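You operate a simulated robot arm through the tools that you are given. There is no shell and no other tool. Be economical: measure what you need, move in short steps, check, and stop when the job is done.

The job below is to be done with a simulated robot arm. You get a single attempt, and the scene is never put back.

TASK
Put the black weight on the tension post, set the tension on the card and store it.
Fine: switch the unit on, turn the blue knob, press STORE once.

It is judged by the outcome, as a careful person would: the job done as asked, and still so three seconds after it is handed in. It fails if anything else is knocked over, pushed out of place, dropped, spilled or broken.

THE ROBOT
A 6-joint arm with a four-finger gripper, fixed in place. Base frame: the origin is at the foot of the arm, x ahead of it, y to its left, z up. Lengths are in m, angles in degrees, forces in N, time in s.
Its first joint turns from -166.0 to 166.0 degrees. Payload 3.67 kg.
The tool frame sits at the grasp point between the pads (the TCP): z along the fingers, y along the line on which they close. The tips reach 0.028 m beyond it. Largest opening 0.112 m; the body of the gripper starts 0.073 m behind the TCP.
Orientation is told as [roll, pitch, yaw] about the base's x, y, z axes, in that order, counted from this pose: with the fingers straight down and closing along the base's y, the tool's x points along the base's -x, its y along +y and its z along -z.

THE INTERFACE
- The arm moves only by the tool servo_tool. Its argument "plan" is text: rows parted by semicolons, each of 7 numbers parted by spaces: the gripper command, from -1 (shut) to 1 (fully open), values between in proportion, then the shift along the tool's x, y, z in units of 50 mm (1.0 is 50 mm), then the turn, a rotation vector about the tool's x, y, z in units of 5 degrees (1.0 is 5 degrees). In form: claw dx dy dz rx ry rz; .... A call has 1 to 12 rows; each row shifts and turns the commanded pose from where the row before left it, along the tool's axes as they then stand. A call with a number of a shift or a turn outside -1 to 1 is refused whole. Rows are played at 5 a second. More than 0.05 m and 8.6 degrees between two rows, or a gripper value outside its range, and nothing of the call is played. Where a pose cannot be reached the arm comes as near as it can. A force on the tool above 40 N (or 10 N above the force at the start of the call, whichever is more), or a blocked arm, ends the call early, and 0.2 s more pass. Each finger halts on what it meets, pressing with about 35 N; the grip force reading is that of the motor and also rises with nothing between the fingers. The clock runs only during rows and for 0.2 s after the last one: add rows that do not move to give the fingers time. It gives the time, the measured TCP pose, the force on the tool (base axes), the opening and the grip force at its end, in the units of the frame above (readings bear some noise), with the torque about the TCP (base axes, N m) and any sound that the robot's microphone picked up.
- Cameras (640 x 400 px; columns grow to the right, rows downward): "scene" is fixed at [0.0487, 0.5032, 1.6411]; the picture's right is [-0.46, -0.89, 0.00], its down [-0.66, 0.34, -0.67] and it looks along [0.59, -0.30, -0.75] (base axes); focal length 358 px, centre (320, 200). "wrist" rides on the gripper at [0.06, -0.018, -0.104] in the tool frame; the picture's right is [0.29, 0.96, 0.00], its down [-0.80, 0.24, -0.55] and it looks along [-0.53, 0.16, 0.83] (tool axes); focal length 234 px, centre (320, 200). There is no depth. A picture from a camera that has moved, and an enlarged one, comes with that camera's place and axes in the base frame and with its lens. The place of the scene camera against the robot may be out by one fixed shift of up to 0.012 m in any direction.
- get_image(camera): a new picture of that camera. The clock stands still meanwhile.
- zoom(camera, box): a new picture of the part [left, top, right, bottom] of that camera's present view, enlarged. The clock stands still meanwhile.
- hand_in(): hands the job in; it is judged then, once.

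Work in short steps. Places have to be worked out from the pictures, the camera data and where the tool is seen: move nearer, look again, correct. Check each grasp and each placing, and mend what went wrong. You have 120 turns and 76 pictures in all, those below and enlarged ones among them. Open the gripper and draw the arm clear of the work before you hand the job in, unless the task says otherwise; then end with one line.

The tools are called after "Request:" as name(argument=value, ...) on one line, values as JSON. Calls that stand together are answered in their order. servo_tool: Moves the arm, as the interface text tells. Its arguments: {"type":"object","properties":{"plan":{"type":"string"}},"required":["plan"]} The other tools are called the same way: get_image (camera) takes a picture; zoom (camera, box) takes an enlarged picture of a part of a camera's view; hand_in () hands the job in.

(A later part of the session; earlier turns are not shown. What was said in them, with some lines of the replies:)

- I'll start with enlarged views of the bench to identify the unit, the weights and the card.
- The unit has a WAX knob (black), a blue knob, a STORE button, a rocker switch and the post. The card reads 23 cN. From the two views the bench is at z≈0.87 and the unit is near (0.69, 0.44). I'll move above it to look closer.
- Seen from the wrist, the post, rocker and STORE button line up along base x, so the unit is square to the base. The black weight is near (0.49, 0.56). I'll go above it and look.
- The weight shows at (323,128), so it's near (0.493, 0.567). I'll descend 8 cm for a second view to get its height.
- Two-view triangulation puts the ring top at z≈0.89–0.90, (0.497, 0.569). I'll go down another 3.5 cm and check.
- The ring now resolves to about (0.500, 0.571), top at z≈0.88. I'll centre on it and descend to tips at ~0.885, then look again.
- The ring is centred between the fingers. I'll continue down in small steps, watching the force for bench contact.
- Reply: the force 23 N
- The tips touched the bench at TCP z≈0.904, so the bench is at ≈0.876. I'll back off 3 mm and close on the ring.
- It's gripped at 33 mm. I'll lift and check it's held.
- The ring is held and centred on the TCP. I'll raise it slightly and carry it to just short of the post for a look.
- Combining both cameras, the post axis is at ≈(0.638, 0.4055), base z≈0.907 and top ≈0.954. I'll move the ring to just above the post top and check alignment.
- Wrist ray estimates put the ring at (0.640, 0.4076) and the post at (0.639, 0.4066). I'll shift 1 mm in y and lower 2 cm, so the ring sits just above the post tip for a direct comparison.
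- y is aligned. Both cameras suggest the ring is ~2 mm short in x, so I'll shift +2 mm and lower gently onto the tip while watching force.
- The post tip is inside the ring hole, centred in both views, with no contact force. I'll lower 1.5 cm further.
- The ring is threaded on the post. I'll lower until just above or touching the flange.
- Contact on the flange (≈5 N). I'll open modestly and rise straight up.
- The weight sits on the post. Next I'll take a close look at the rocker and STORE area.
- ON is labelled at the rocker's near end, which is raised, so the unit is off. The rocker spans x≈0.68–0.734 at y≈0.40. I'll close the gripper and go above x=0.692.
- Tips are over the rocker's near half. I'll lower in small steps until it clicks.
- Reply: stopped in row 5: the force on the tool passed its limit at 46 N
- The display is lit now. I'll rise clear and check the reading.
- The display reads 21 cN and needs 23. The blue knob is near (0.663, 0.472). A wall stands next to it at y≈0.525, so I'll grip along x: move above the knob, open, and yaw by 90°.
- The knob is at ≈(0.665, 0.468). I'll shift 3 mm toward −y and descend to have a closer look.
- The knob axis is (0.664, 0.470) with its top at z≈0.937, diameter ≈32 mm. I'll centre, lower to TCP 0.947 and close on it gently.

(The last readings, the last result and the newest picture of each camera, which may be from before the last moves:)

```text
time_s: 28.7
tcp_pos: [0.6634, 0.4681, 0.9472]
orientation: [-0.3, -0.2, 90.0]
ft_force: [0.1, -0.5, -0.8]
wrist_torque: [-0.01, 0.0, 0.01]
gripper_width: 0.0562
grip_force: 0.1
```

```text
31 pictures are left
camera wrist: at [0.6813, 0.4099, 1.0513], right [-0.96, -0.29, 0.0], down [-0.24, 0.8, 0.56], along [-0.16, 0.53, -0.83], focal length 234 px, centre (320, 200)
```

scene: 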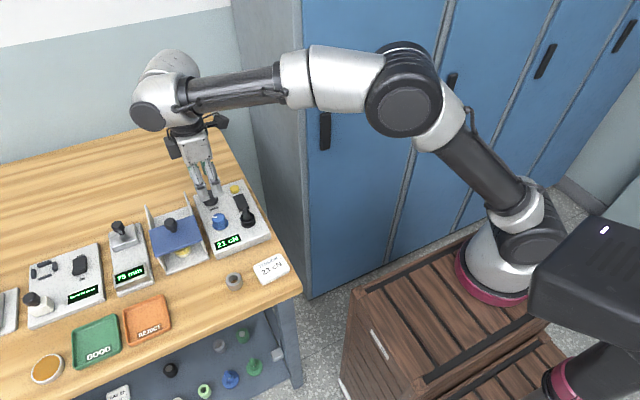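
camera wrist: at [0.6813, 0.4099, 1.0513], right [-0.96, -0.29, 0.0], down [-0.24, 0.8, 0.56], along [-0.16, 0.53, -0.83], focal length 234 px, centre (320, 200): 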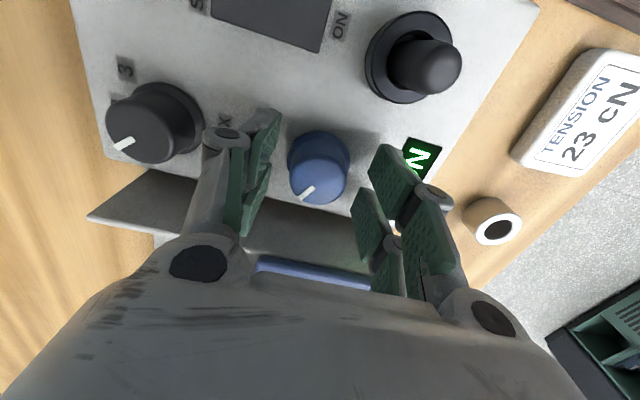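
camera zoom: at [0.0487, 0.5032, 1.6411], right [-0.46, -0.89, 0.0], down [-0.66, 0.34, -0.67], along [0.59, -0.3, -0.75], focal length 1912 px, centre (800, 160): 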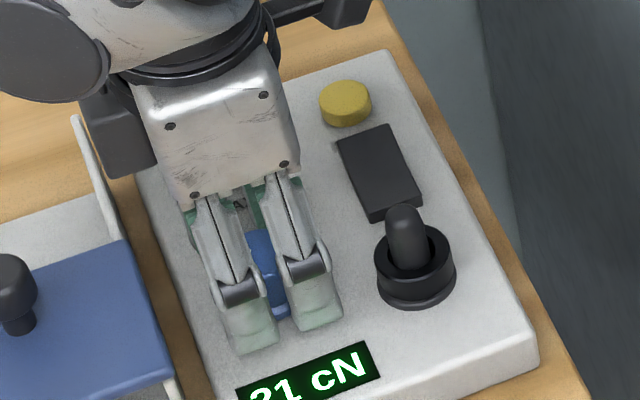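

Knob sits between the pads with room. Closing now.

Request:
servo_tool(plan="-0.3 0 0 0 0 0 0;-0.5 0 0 0 0 0 0;-0.6 0 0 0 0 0 0;-0.6 0 0 0 0 0 0;-0.6 0 0 0 0 0 0")

Request:
zoom(camera="scene", box=[170, 180, 290, 255])

```text
time_s: 29.9
tcp_pos: [0.6657, 0.4697, 0.9468]
orientation: [-0.1, -0.2, 90.0]
ft_force: [12.6, 1.7, -0.7]
wrist_torque: [0.31, -0.39, -0.02]
gripper_width: 0.0316
grip_force: 45.7
```

```text
5.33 times, centred on (230, 218) of scene
camera zoom: at [0.0487, 0.5032, 1.6411], right [-0.46, -0.89, 0.0], down [-0.66, 0.34, -0.67], along [0.59, -0.3, -0.75], focal length 1912 px, centre (800, 107)
```

zoom: 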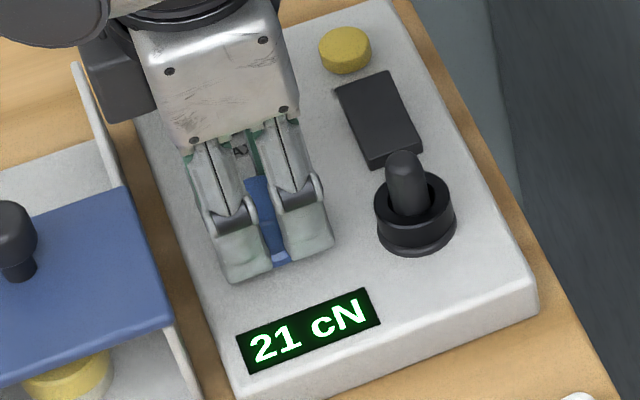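

Gripped at 31.6 mm with a 12 N side load. I'll relieve it with a 1.5 mm shift and turn 5° clockwise to see the scale.

Request:
servo_tool(plan="-0.6 0 -0.03 0 0 0 0;-0.6 0 0 0 0 0 0.5;-0.6 0 0 0 0 0 0.5;-0.6 0 0 0 0 0 0")

Request:
zoom(camera="scene", box=[170, 180, 290, 255])

```text
time_s: 30.9
tcp_pos: [0.6639, 0.4705, 0.947]
orientation: [-0.2, -0.2, 85.1]
ft_force: [-3.7, -1.7, 1.5]
wrist_torque: [-1.02, 0.28, -0.04]
gripper_width: 0.0317
grip_force: 44.8
```

```text
5.33 times, centred on (230, 218) of scene
camera zoom: at [0.0487, 0.5032, 1.6411], right [-0.46, -0.89, 0.0], down [-0.66, 0.34, -0.67], along [0.59, -0.3, -0.75], focal length 1912 px, centre (800, 107)
```

zoom: 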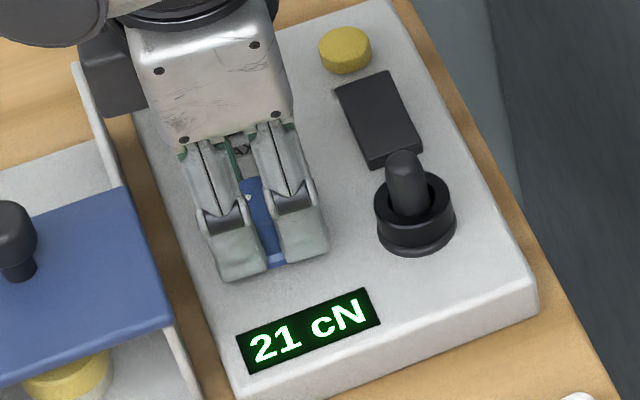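

Still 21. I'll turn another 10° clockwise.

Request:
servo_tool(plan="-0.6 0 0 0 0 0 0.5;-0.6 0 0 0 0 0 0.5;-0.6 0 0 0 0 0 0.5;-0.6 0 0 0 0 0 0.5;-0.6 0 0 0 0 0 0")

Request:
zoom(camera="scene", box=[170, 180, 290, 255])

```text
time_s: 32.1
tcp_pos: [0.6638, 0.4704, 0.9463]
orientation: [-0.1, -0.2, 75.0]
ft_force: [-15.7, -8.2, 0.8]
wrist_torque: [-0.94, 0.76, -0.01]
gripper_width: 0.0318
grip_force: 44.8
```

```text
5.33 times, centred on (230, 218) of scene
camera zoom: at [0.0487, 0.5032, 1.6411], right [-0.46, -0.89, 0.0], down [-0.66, 0.34, -0.67], along [0.59, -0.3, -0.75], focal length 1912 px, centre (800, 107)
```

zoom: 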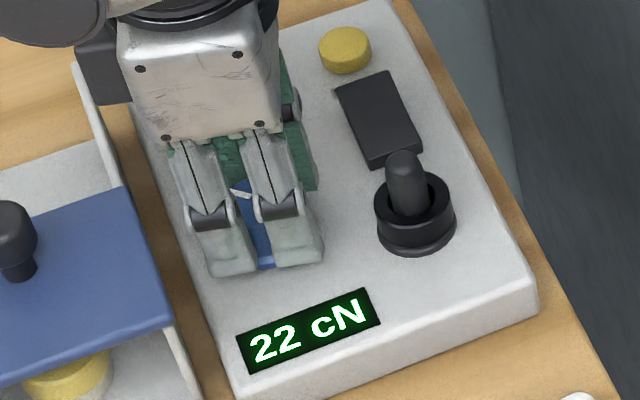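

Now 22, so clockwise increases it. I'll relieve the side load and turn 5° more.

Request:
servo_tool(plan="-0.6 0.015 0.02 0 0 0 0;-0.6 0 0 0 0 0 0.5;-0.6 0 0 0 0 0 0.5;-0.6 0 0 0 0 0 0")

Request:
zoom(camera="scene", box=[170, 180, 290, 255])

```text
time_s: 33.1
tcp_pos: [0.6645, 0.47, 0.946]
orientation: [-0.2, -0.4, 70.0]
ft_force: [-6.0, -4.8, -1.1]
wrist_torque: [-0.38, 0.09, 0.02]
gripper_width: 0.0316
grip_force: 44.7
```

```text
5.33 times, centred on (230, 218) of scene
camera zoom: at [0.0487, 0.5032, 1.6411], right [-0.46, -0.89, 0.0], down [-0.66, 0.34, -0.67], along [0.59, -0.3, -0.75], focal length 1912 px, centre (800, 107)
```

zoom: 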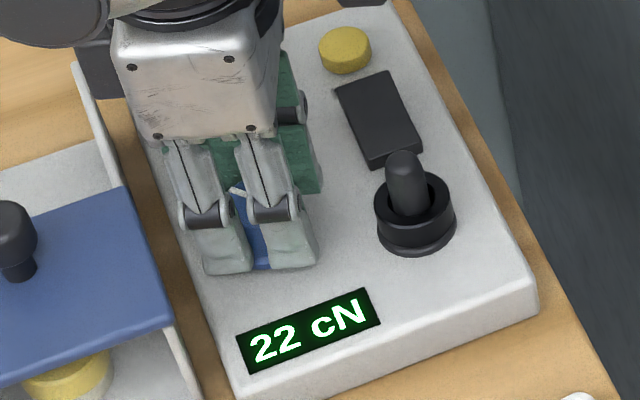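

Request:
servo_tool(plan="-0.6 0 0.01 0 0 0 0.5;-0.6 0 0 0 0 0 0.5;-0.6 0 0 0 0 0 0")

Request:
zoom(camera="scene", box=[170, 180, 290, 255])

```text
time_s: 33.9
tcp_pos: [0.6654, 0.4698, 0.947]
orientation: [0.0, -0.3, 64.9]
ft_force: [0.8, 0.0, 1.2]
wrist_torque: [-0.85, 0.27, 0.03]
gripper_width: 0.0316
grip_force: 44.8
```

```text
5.33 times, centred on (230, 218) of scene
camera zoom: at [0.0487, 0.5032, 1.6411], right [-0.46, -0.89, 0.0], down [-0.66, 0.34, -0.67], along [0.59, -0.3, -0.75], focal length 1912 px, centre (800, 107)
```

zoom: 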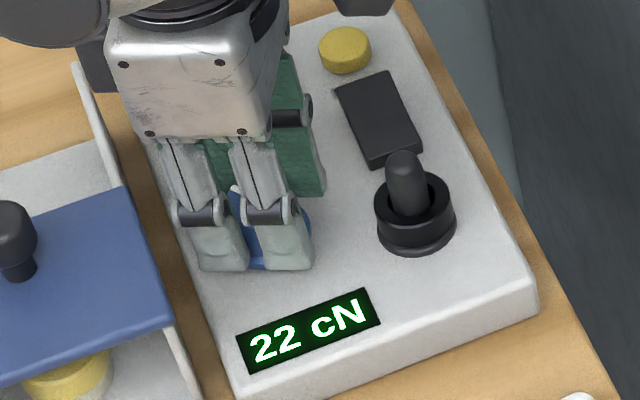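

Request:
servo_tool(plan="-0.6 0 0 0 0 0 0.5;-0.6 0 0 0 0 0 0.5;-0.6 0 0 0 0 0 0")

Request:
zoom(camera="scene", box=[170, 180, 290, 255])

```text
time_s: 34.7
tcp_pos: [0.6647, 0.4695, 0.9469]
orientation: [-0.1, -0.5, 60.0]
ft_force: [5.0, 2.4, 0.7]
wrist_torque: [-0.09, -0.3, 0.0]
gripper_width: 0.0317
grip_force: 45.1
```

```text
5.33 times, centred on (230, 218) of scene
camera zoom: at [0.0487, 0.5032, 1.6411], right [-0.46, -0.89, 0.0], down [-0.66, 0.34, -0.67], along [0.59, -0.3, -0.75], focal length 1912 px, centre (800, 107)
```

zoom: 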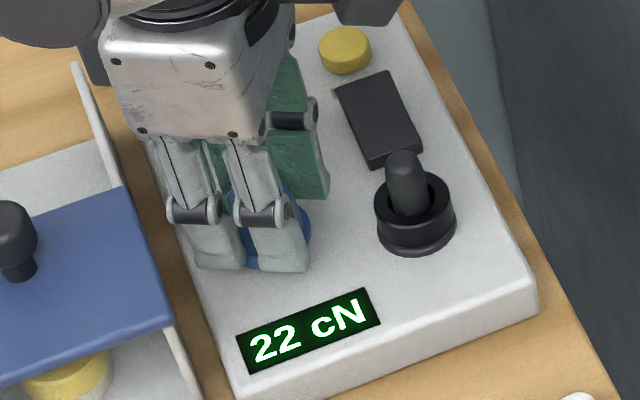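

Request:
servo_tool(plan="-0.6 0 0 0 0 0 0.6;-0.6 0 0 0 0 0 0.6;-0.6 0 0 0 0 0 0")

Request:
zoom(camera="scene", box=[170, 180, 290, 255])

```text
time_s: 35.5
tcp_pos: [0.6646, 0.4706, 0.9464]
orientation: [0.0, -0.4, 53.9]
ft_force: [10.3, 5.6, 0.3]
wrist_torque: [0.58, -0.77, 0.02]
gripper_width: 0.0318
grip_force: 44.9
```

```text
5.33 times, centred on (230, 218) of scene
camera zoom: at [0.0487, 0.5032, 1.6411], right [-0.46, -0.89, 0.0], down [-0.66, 0.34, -0.67], along [0.59, -0.3, -0.75], focal length 1912 px, centre (800, 107)
```

zoom: 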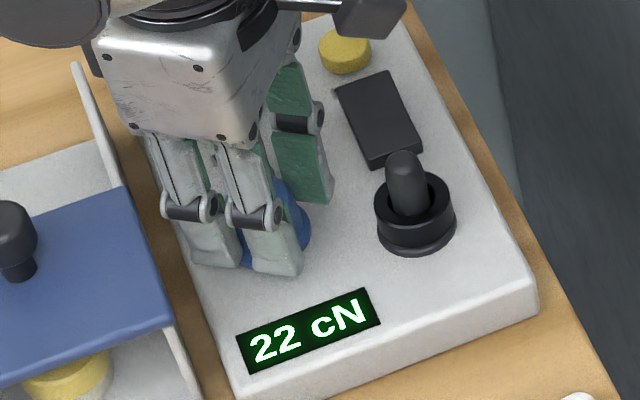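

Check the knob is following the fingers, from the wrist.

Request:
zoom(camera="wrist", box=[260, 110, 420, 210])

```text
4.00 times, centred on (340, 160) of wrist
camera zoom: at [0.6433, 0.4108, 1.0513], right [-0.94, 0.33, 0.0], down [0.27, 0.78, 0.56], along [0.19, 0.53, -0.83], focal length 937 px, centre (240, 360)
```

zoom: 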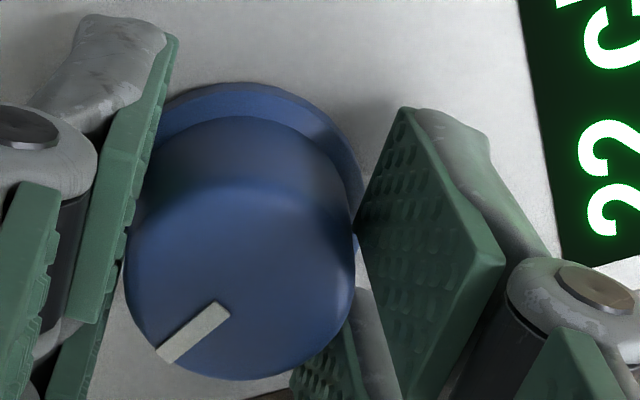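

The knob follows without slip. Continue 6°.

Request:
servo_tool(plan="-0.6 -0.02 -0.01 0 0 0 0.6;-0.6 0 0 0 0 0 0.6;-0.6 0 0 0 0 0 0")

Request:
zoom(camera="scene", box=[170, 180, 290, 255])

```text
time_s: 36.3
tcp_pos: [0.6656, 0.4688, 0.946]
orientation: [0.0, -0.2, 48.0]
ft_force: [0.7, -3.9, 5.4]
wrist_torque: [-0.16, 0.12, 0.02]
gripper_width: 0.0319
grip_force: 44.9
```

```text
5.33 times, centred on (230, 218) of scene
camera zoom: at [0.0487, 0.5032, 1.6411], right [-0.46, -0.89, 0.0], down [-0.66, 0.34, -0.67], along [0.59, -0.3, -0.75], focal length 1912 px, centre (800, 107)
```

zoom: 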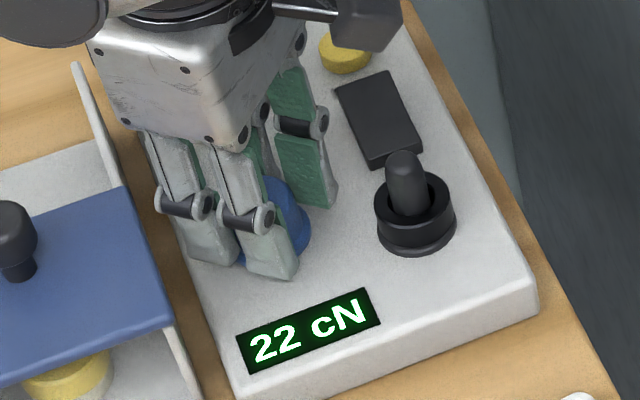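

Request:
servo_tool(plan="-0.6 0 0 0 0 0 0.6;-0.6 0 0 0 0 0 0.6;-0.6 0 0 0 0 0 0")

Request:
zoom(camera="scene", box=[170, 180, 290, 255])

```text
time_s: 37.1
tcp_pos: [0.6642, 0.4698, 0.9471]
orientation: [0.0, -0.3, 42.0]
ft_force: [1.9, -7.5, 9.4]
wrist_torque: [-0.92, 0.67, 0.0]
gripper_width: 0.0314
grip_force: 44.6
```

```text
5.33 times, centred on (230, 218) of scene
camera zoom: at [0.0487, 0.5032, 1.6411], right [-0.46, -0.89, 0.0], down [-0.66, 0.34, -0.67], along [0.59, -0.3, -0.75], focal length 1912 px, centre (800, 107)
```

zoom: 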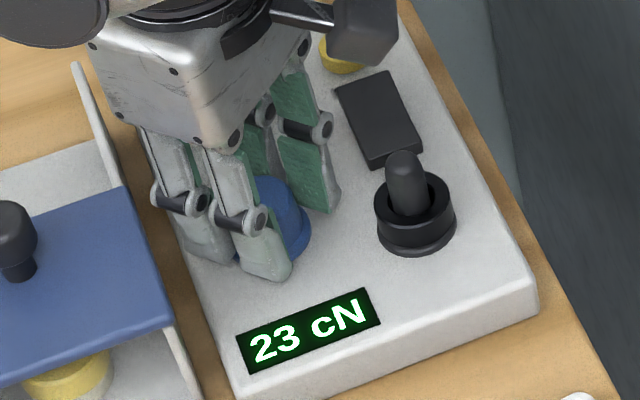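

It reads 23. I'll turn 9° more to sit well inside the 23 band (each step is ≥27° wide).

Request:
servo_tool(plan="-0.6 0.01 -0.01 -0.01 0 0 0.6;-0.6 0 0 0 0 0 0.6;-0.6 0 0 0 0 0 0.6;-0.6 0 0 0 0 0 0")

Request:
zoom(camera="scene", box=[170, 180, 290, 255])

```text
time_s: 38.1
tcp_pos: [0.6649, 0.4697, 0.9472]
orientation: [0.1, -0.3, 33.0]
ft_force: [0.9, -0.2, -6.0]
wrist_torque: [0.75, -1.02, 0.02]
gripper_width: 0.0317
grip_force: 45.2
```

```text
5.33 times, centred on (230, 218) of scene
camera zoom: at [0.0487, 0.5032, 1.6411], right [-0.46, -0.89, 0.0], down [-0.66, 0.34, -0.67], along [0.59, -0.3, -0.75], focal length 1912 px, centre (800, 107)
```

zoom: 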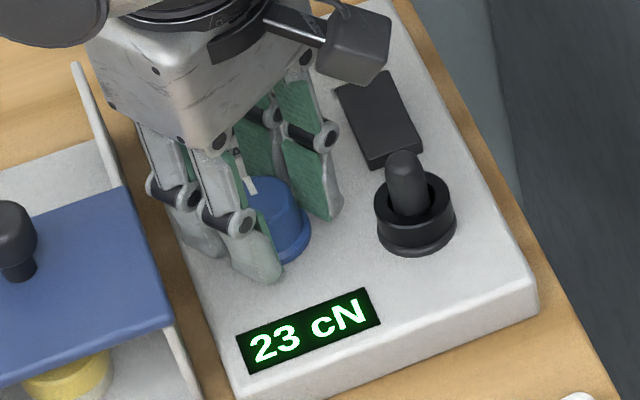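

23 held. Opening slightly and lifting straight up.

Request:
servo_tool(plan="-0.3 0 0 0 0 0 0;-0.15 0 0 0 0 0 0;-0.15 0 0 0 0 0 0;-0.15 0 0 -0.4 0 0 0;-0.15 0 0 -0.8 0 0 0;-0.15 0 0 -0.9 0 0 0;-0.15 0 0 0 0 0 0")

Request:
zoom(camera="scene", box=[170, 170, 290, 245])

```text
time_s: 39.7
tcp_pos: [0.6635, 0.4697, 1.0533]
orientation: [0.1, -0.3, 33.0]
ft_force: [-0.8, -0.6, 0.9]
wrist_torque: [-0.01, 0.0, -0.06]
gripper_width: 0.0476
grip_force: 0.1
```

```text
5.33 times, centred on (230, 208) of scene
camera zoom: at [0.0487, 0.5032, 1.6411], right [-0.46, -0.89, 0.0], down [-0.66, 0.34, -0.67], along [0.59, -0.3, -0.75], focal length 1912 px, centre (800, 160)
```

zoom: 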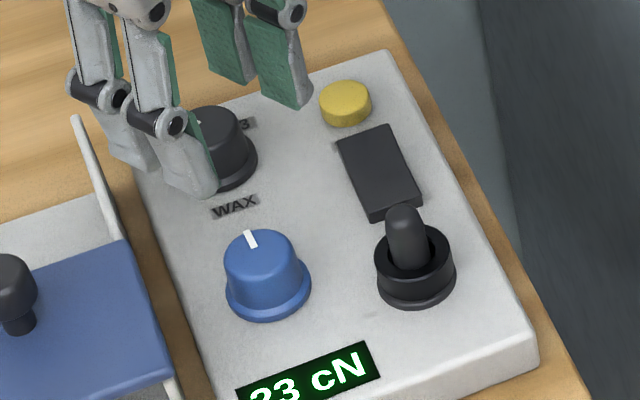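

Display holds 23 cN. STORE is at ≈(0.759, 0.4005). I'll undo the yaw, close the gripper and move above it.

Request:
servo_tool(plan="-1 0 0 0 0 0 0.943;-1 0 0 0 0 0 0.943;-1 0 0 0 0 0 0.943;-1 0 0 0 0 0 0.943;-1 0 0 0 0 0 0.943;-1 0 0 0 0 0 0.943;-1 0 0 0 0 0 0.943;-1 -0.637 -0.46 0 0 0 0;-1 -0.637 -0.46 0 0 0 0;-1 -0.637 -0.46 0 0 0 0;-1 0 0 0 0 0 0")

Request:
servo_tool(plan="-1 0 0 0.7 0 0 0;-1 0 0 0.5 0 0 0;-1 0 0 0.3 0 0 0;-1 0 0 0 0 0 0")

Request:
zoom(camera="scene", box=[190, 160, 290, 235])

Request:
zoom(camera="wrist", box=[220, 60, 420, 220])

```text
time_s: 42.1
tcp_pos: [0.7598, 0.4001, 1.0516]
orientation: [0.2, -0.2, -0.1]
ft_force: [-0.4, 0.9, -1.2]
wrist_torque: [0.0, -0.02, 0.02]
gripper_width: 0.0001
grip_force: 35.1
```

```text
time_s: 43.1
tcp_pos: [0.7603, 0.4006, 0.9766]
orientation: [0.2, -0.3, 0.0]
ft_force: [-0.2, 0.2, -0.3]
wrist_torque: [-0.03, 0.01, 0.02]
gripper_width: 0.0
grip_force: 35.1
```

```text
5.33 times, centred on (240, 198) of scene
camera zoom: at [0.0487, 0.5032, 1.6411], right [-0.46, -0.89, 0.0], down [-0.66, 0.34, -0.67], along [0.59, -0.3, -0.75], focal length 1912 px, centre (747, 213)
```

zoom: 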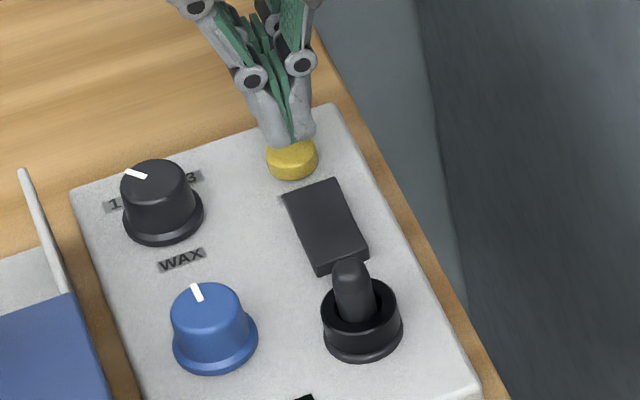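

```text
2.50 times, centred on (320, 140) of wrist
camera zoom: at [0.6989, 0.383, 1.0808], right [-0.29, 0.96, 0.0], down [0.79, 0.24, 0.56], along [0.53, 0.16, -0.83], focal length 585 px, centre (320, 350)
```

zoom: 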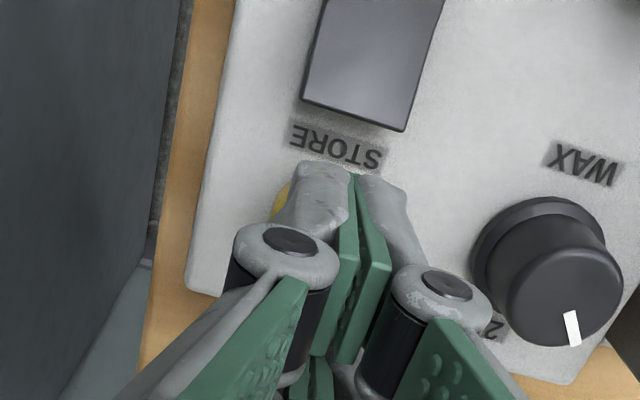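

The gripper visibly has two prongs per finger spread along tool x, so at this yaw the front pair could hit the rocker's raised far end. I'll rise and turn to yaw −90°, which puts the prongs along y and keeps the wrist camera away from the locker. Then I'll press.

Request:
servo_tool(plan="-1 0 0 -0.9 0 0 0;-1 0 0 -0.6 0 0 0;-1 0 0 0 0 0 1;-1 0 0 0 0 0 1;-1 0 0 0 0 0 1;-1 0 0 0 0 0 1;-1 0 0 0 0 0 1;-1 0 0 0 0 0 1;-1 0 0 0 0 0 1;-1 0 0 0 0 0 1;-1 0 0 0 0 0 1;-1 0 0 0 0 0 0")

Request:
servo_tool(plan="-1 0 0 0 0 0 1;-1 0 0 0 0 0 1;-1 0 0 0 0 0 1;-1 0 0 0 0 0 1;-1 0 0 0 0 0 1;-1 0 0 0 0 0 1;-1 0 0 0 0 0 1;-1 0 0 0 0 0 1;-1 0 0 0 0 0 1;-1 0 0 0 0 0 0")

Request:
get_image(camera="wrist")

Request:
get_image(camera="scene")

```text
time_s: 45.7
tcp_pos: [0.7602, 0.4001, 1.0521]
orientation: [0.3, 0.0, -45.0]
ft_force: [0.2, -0.4, 0.4]
wrist_torque: [-0.01, -0.01, -0.01]
gripper_width: 0.0003
grip_force: 35.0
```

```text
time_s: 47.9
tcp_pos: [0.7598, 0.4001, 1.0522]
orientation: [0.1, 0.2, -90.1]
ft_force: [0.0, -0.3, 0.0]
wrist_torque: [-0.03, -0.01, 0.05]
gripper_width: 0.0001
grip_force: 34.4
```

```text
16 pictures are left
camera wrist: at [0.7412, 0.4603, 1.1569], right [0.96, 0.29, 0.0], down [0.24, -0.8, 0.55], along [0.16, -0.53, -0.83], focal length 234 px, centre (320, 200)
```

wrist: 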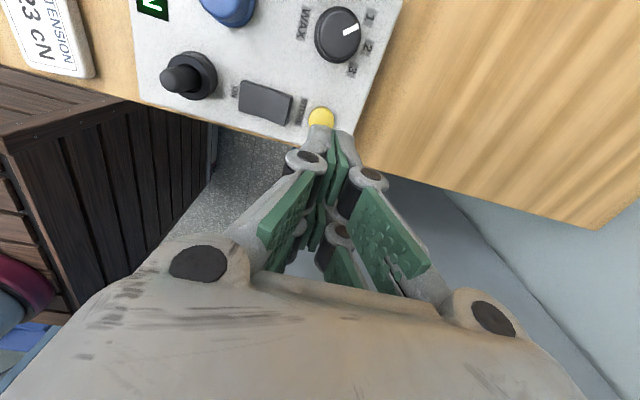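

```text
15 pictures are left
```

scene: 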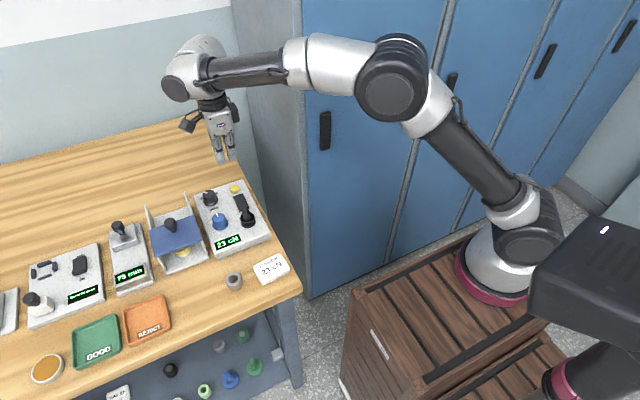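

The button is at ≈(0.760, 0.401), under the tool, with the rocker clear of it. I'll descend to just above it and check before pressing.

Request:
servo_tool(plan="-1 0 0 0.7 0 0 0;-1 0 0 0.5 0 0 0;-1 0 0 0.4 0 0 0;-1 0 0 0 0 0 0")

Request:
zoom(camera="wrist", box=[240, 60, 400, 180])

Request:
zoom(camera="scene", box=[200, 150, 280, 250])

```text
time_s: 48.9
tcp_pos: [0.761, 0.399, 0.9712]
orientation: [0.1, 0.2, -89.9]
ft_force: [0.0, -0.4, 0.3]
wrist_torque: [0.0, 0.02, -0.01]
gripper_width: 0.0
grip_force: 35.1
```

```text
3.33 times, centred on (320, 120) of wrist
camera zoom: at [0.7424, 0.4595, 1.0762], right [0.96, 0.29, 0.0], down [0.24, -0.8, 0.55], along [0.16, -0.53, -0.83], focal length 781 px, centre (320, 467)
```

zoom: 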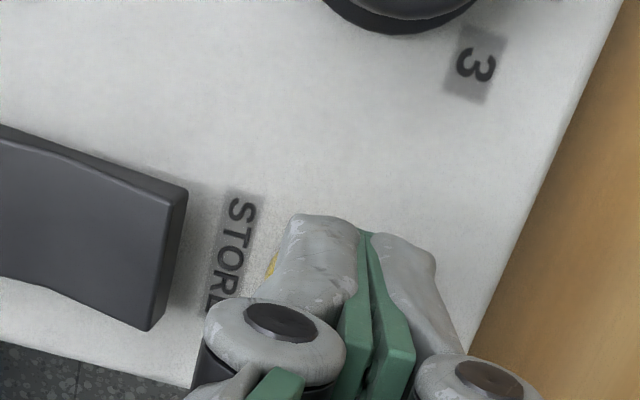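

```text
4.00 times, centred on (240, 200) of scene
camera zoom: at [0.0487, 0.5032, 1.6411], right [-0.46, -0.89, 0.0], down [-0.66, 0.34, -0.67], along [0.59, -0.3, -0.75], focal length 1434 px, centre (640, 200)
```

zoom: 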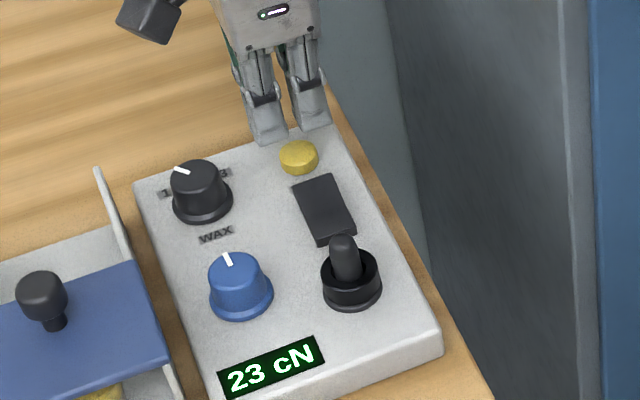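

The tool is centred over STORE with about 25 mm to go. I'll press down in small steps.

Request:
servo_tool(plan="-1 0 0 0.25 0 0 0;-1 0 0 0.1 0 0 0;-1 0 0 0.06 0 0 0;-1 0 0 0.05 0 0 0;-1 0 0 0 0 0 0")

```text
time_s: 50.1
tcp_pos: [0.7606, 0.3995, 0.9488]
orientation: [0.2, 0.2, -90.0]
ft_force: [0.0, 0.6, 0.2]
wrist_torque: [0.01, -0.02, -0.02]
gripper_width: 0.0
grip_force: 34.3
```

Request:
servo_tool(plan="-1 0 0 0.04 0 0 0;-1 0 0 0.04 0 0 0;-1 0 0 0.04 0 0 0;-1 0 0 0 0 0 0")

```text
time_s: 51.1
tcp_pos: [0.7605, 0.4004, 0.9427]
orientation: [0.3, 0.1, -90.0]
ft_force: [-0.9, -0.4, 5.0]
wrist_torque: [-0.03, 0.01, -0.01]
gripper_width: 0.0062
grip_force: 35.3
heard: click
```

Click heard with light contact, so STORE is pressed. Lifting straight off and checking.

Request:
servo_tool(plan="-1 0 0 -0.4 0 0 0;-1 0 0 -0.8 0 0 0;-1 0 0 -1 0 0 0;-1 0 0 -0.6 0 0 0;-1 0 0 0 0 0 0")

Request:
zoom(camera="scene", box=[180, 180, 300, 255])

```text
time_s: 52.3
tcp_pos: [0.7581, 0.399, 1.0835]
orientation: [0.2, 0.2, -90.0]
ft_force: [-0.5, 1.1, -0.6]
wrist_torque: [0.01, 0.04, 0.0]
gripper_width: 0.0
grip_force: 35.8
```

```text
5.33 times, centred on (240, 218) of scene
camera zoom: at [0.0487, 0.5032, 1.6411], right [-0.46, -0.89, 0.0], down [-0.66, 0.34, -0.67], along [0.59, -0.3, -0.75], focal length 1912 px, centre (747, 107)
```

zoom: 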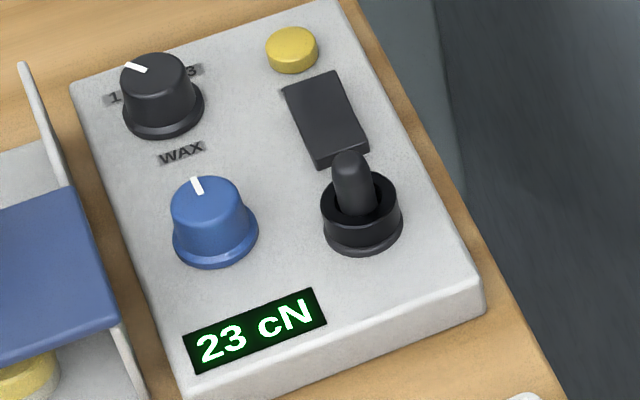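

The display shows 23 cN, the weight is seated and the rocker is ON. I'll withdraw upward, open the gripper and take a final overview.

Request:
servo_tool(plan="-1 0 0 -1 0 0 0;-0.5 0 0 -1 0 0 0;0 0 0 -1 0 0 0;0.5 0 -0.6 -0.5 0 0 0;1 0 -0.6 0 0 0 0;1 0 0 0 0 0 0;1 0 0 0 0 0 0")

Request:
get_image(camera="scene")

Request:
zoom(camera="scene", box=[180, 180, 300, 305])

```text
time_s: 53.9
tcp_pos: [0.6971, 0.4003, 1.2559]
orientation: [0.2, 0.2, -89.9]
ft_force: [-0.3, 0.5, -0.5]
wrist_torque: [-0.01, 0.0, -0.02]
gripper_width: 0.1119
grip_force: 0.2
```

```text
11 pictures are left
```

scene: 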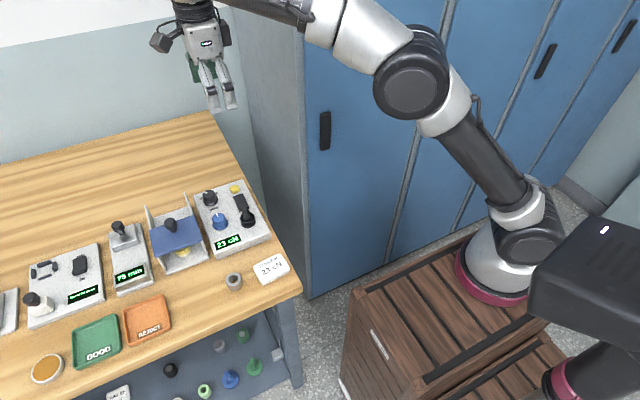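

```text
3.20 times, centred on (240, 242) of scene
camera zoom: at [0.0487, 0.5032, 1.6411], right [-0.46, -0.89, 0.0], down [-0.66, 0.34, -0.67], along [0.59, -0.3, -0.75], focal length 1147 px, centre (576, 64)
```

zoom: 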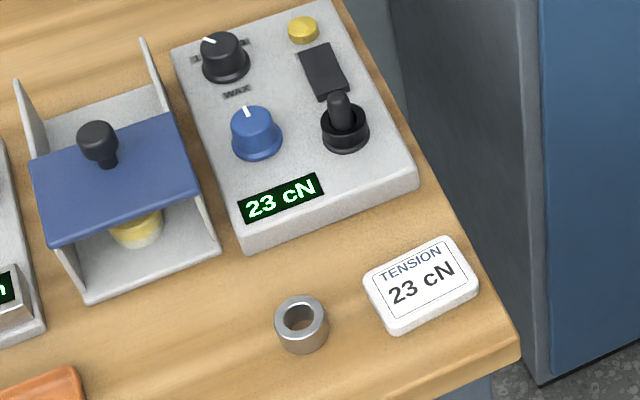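

Everything is in place and nothing else was disturbed. Handing in.

Request:
hand_in()

```text
The job is handed in.
```

The black weight is on the tension post, the unit is switched on and set to 23 cN as on the card, and STORE was pressed once. I heard one click at the press, but the display gave no separate confirmation that the value was stored.
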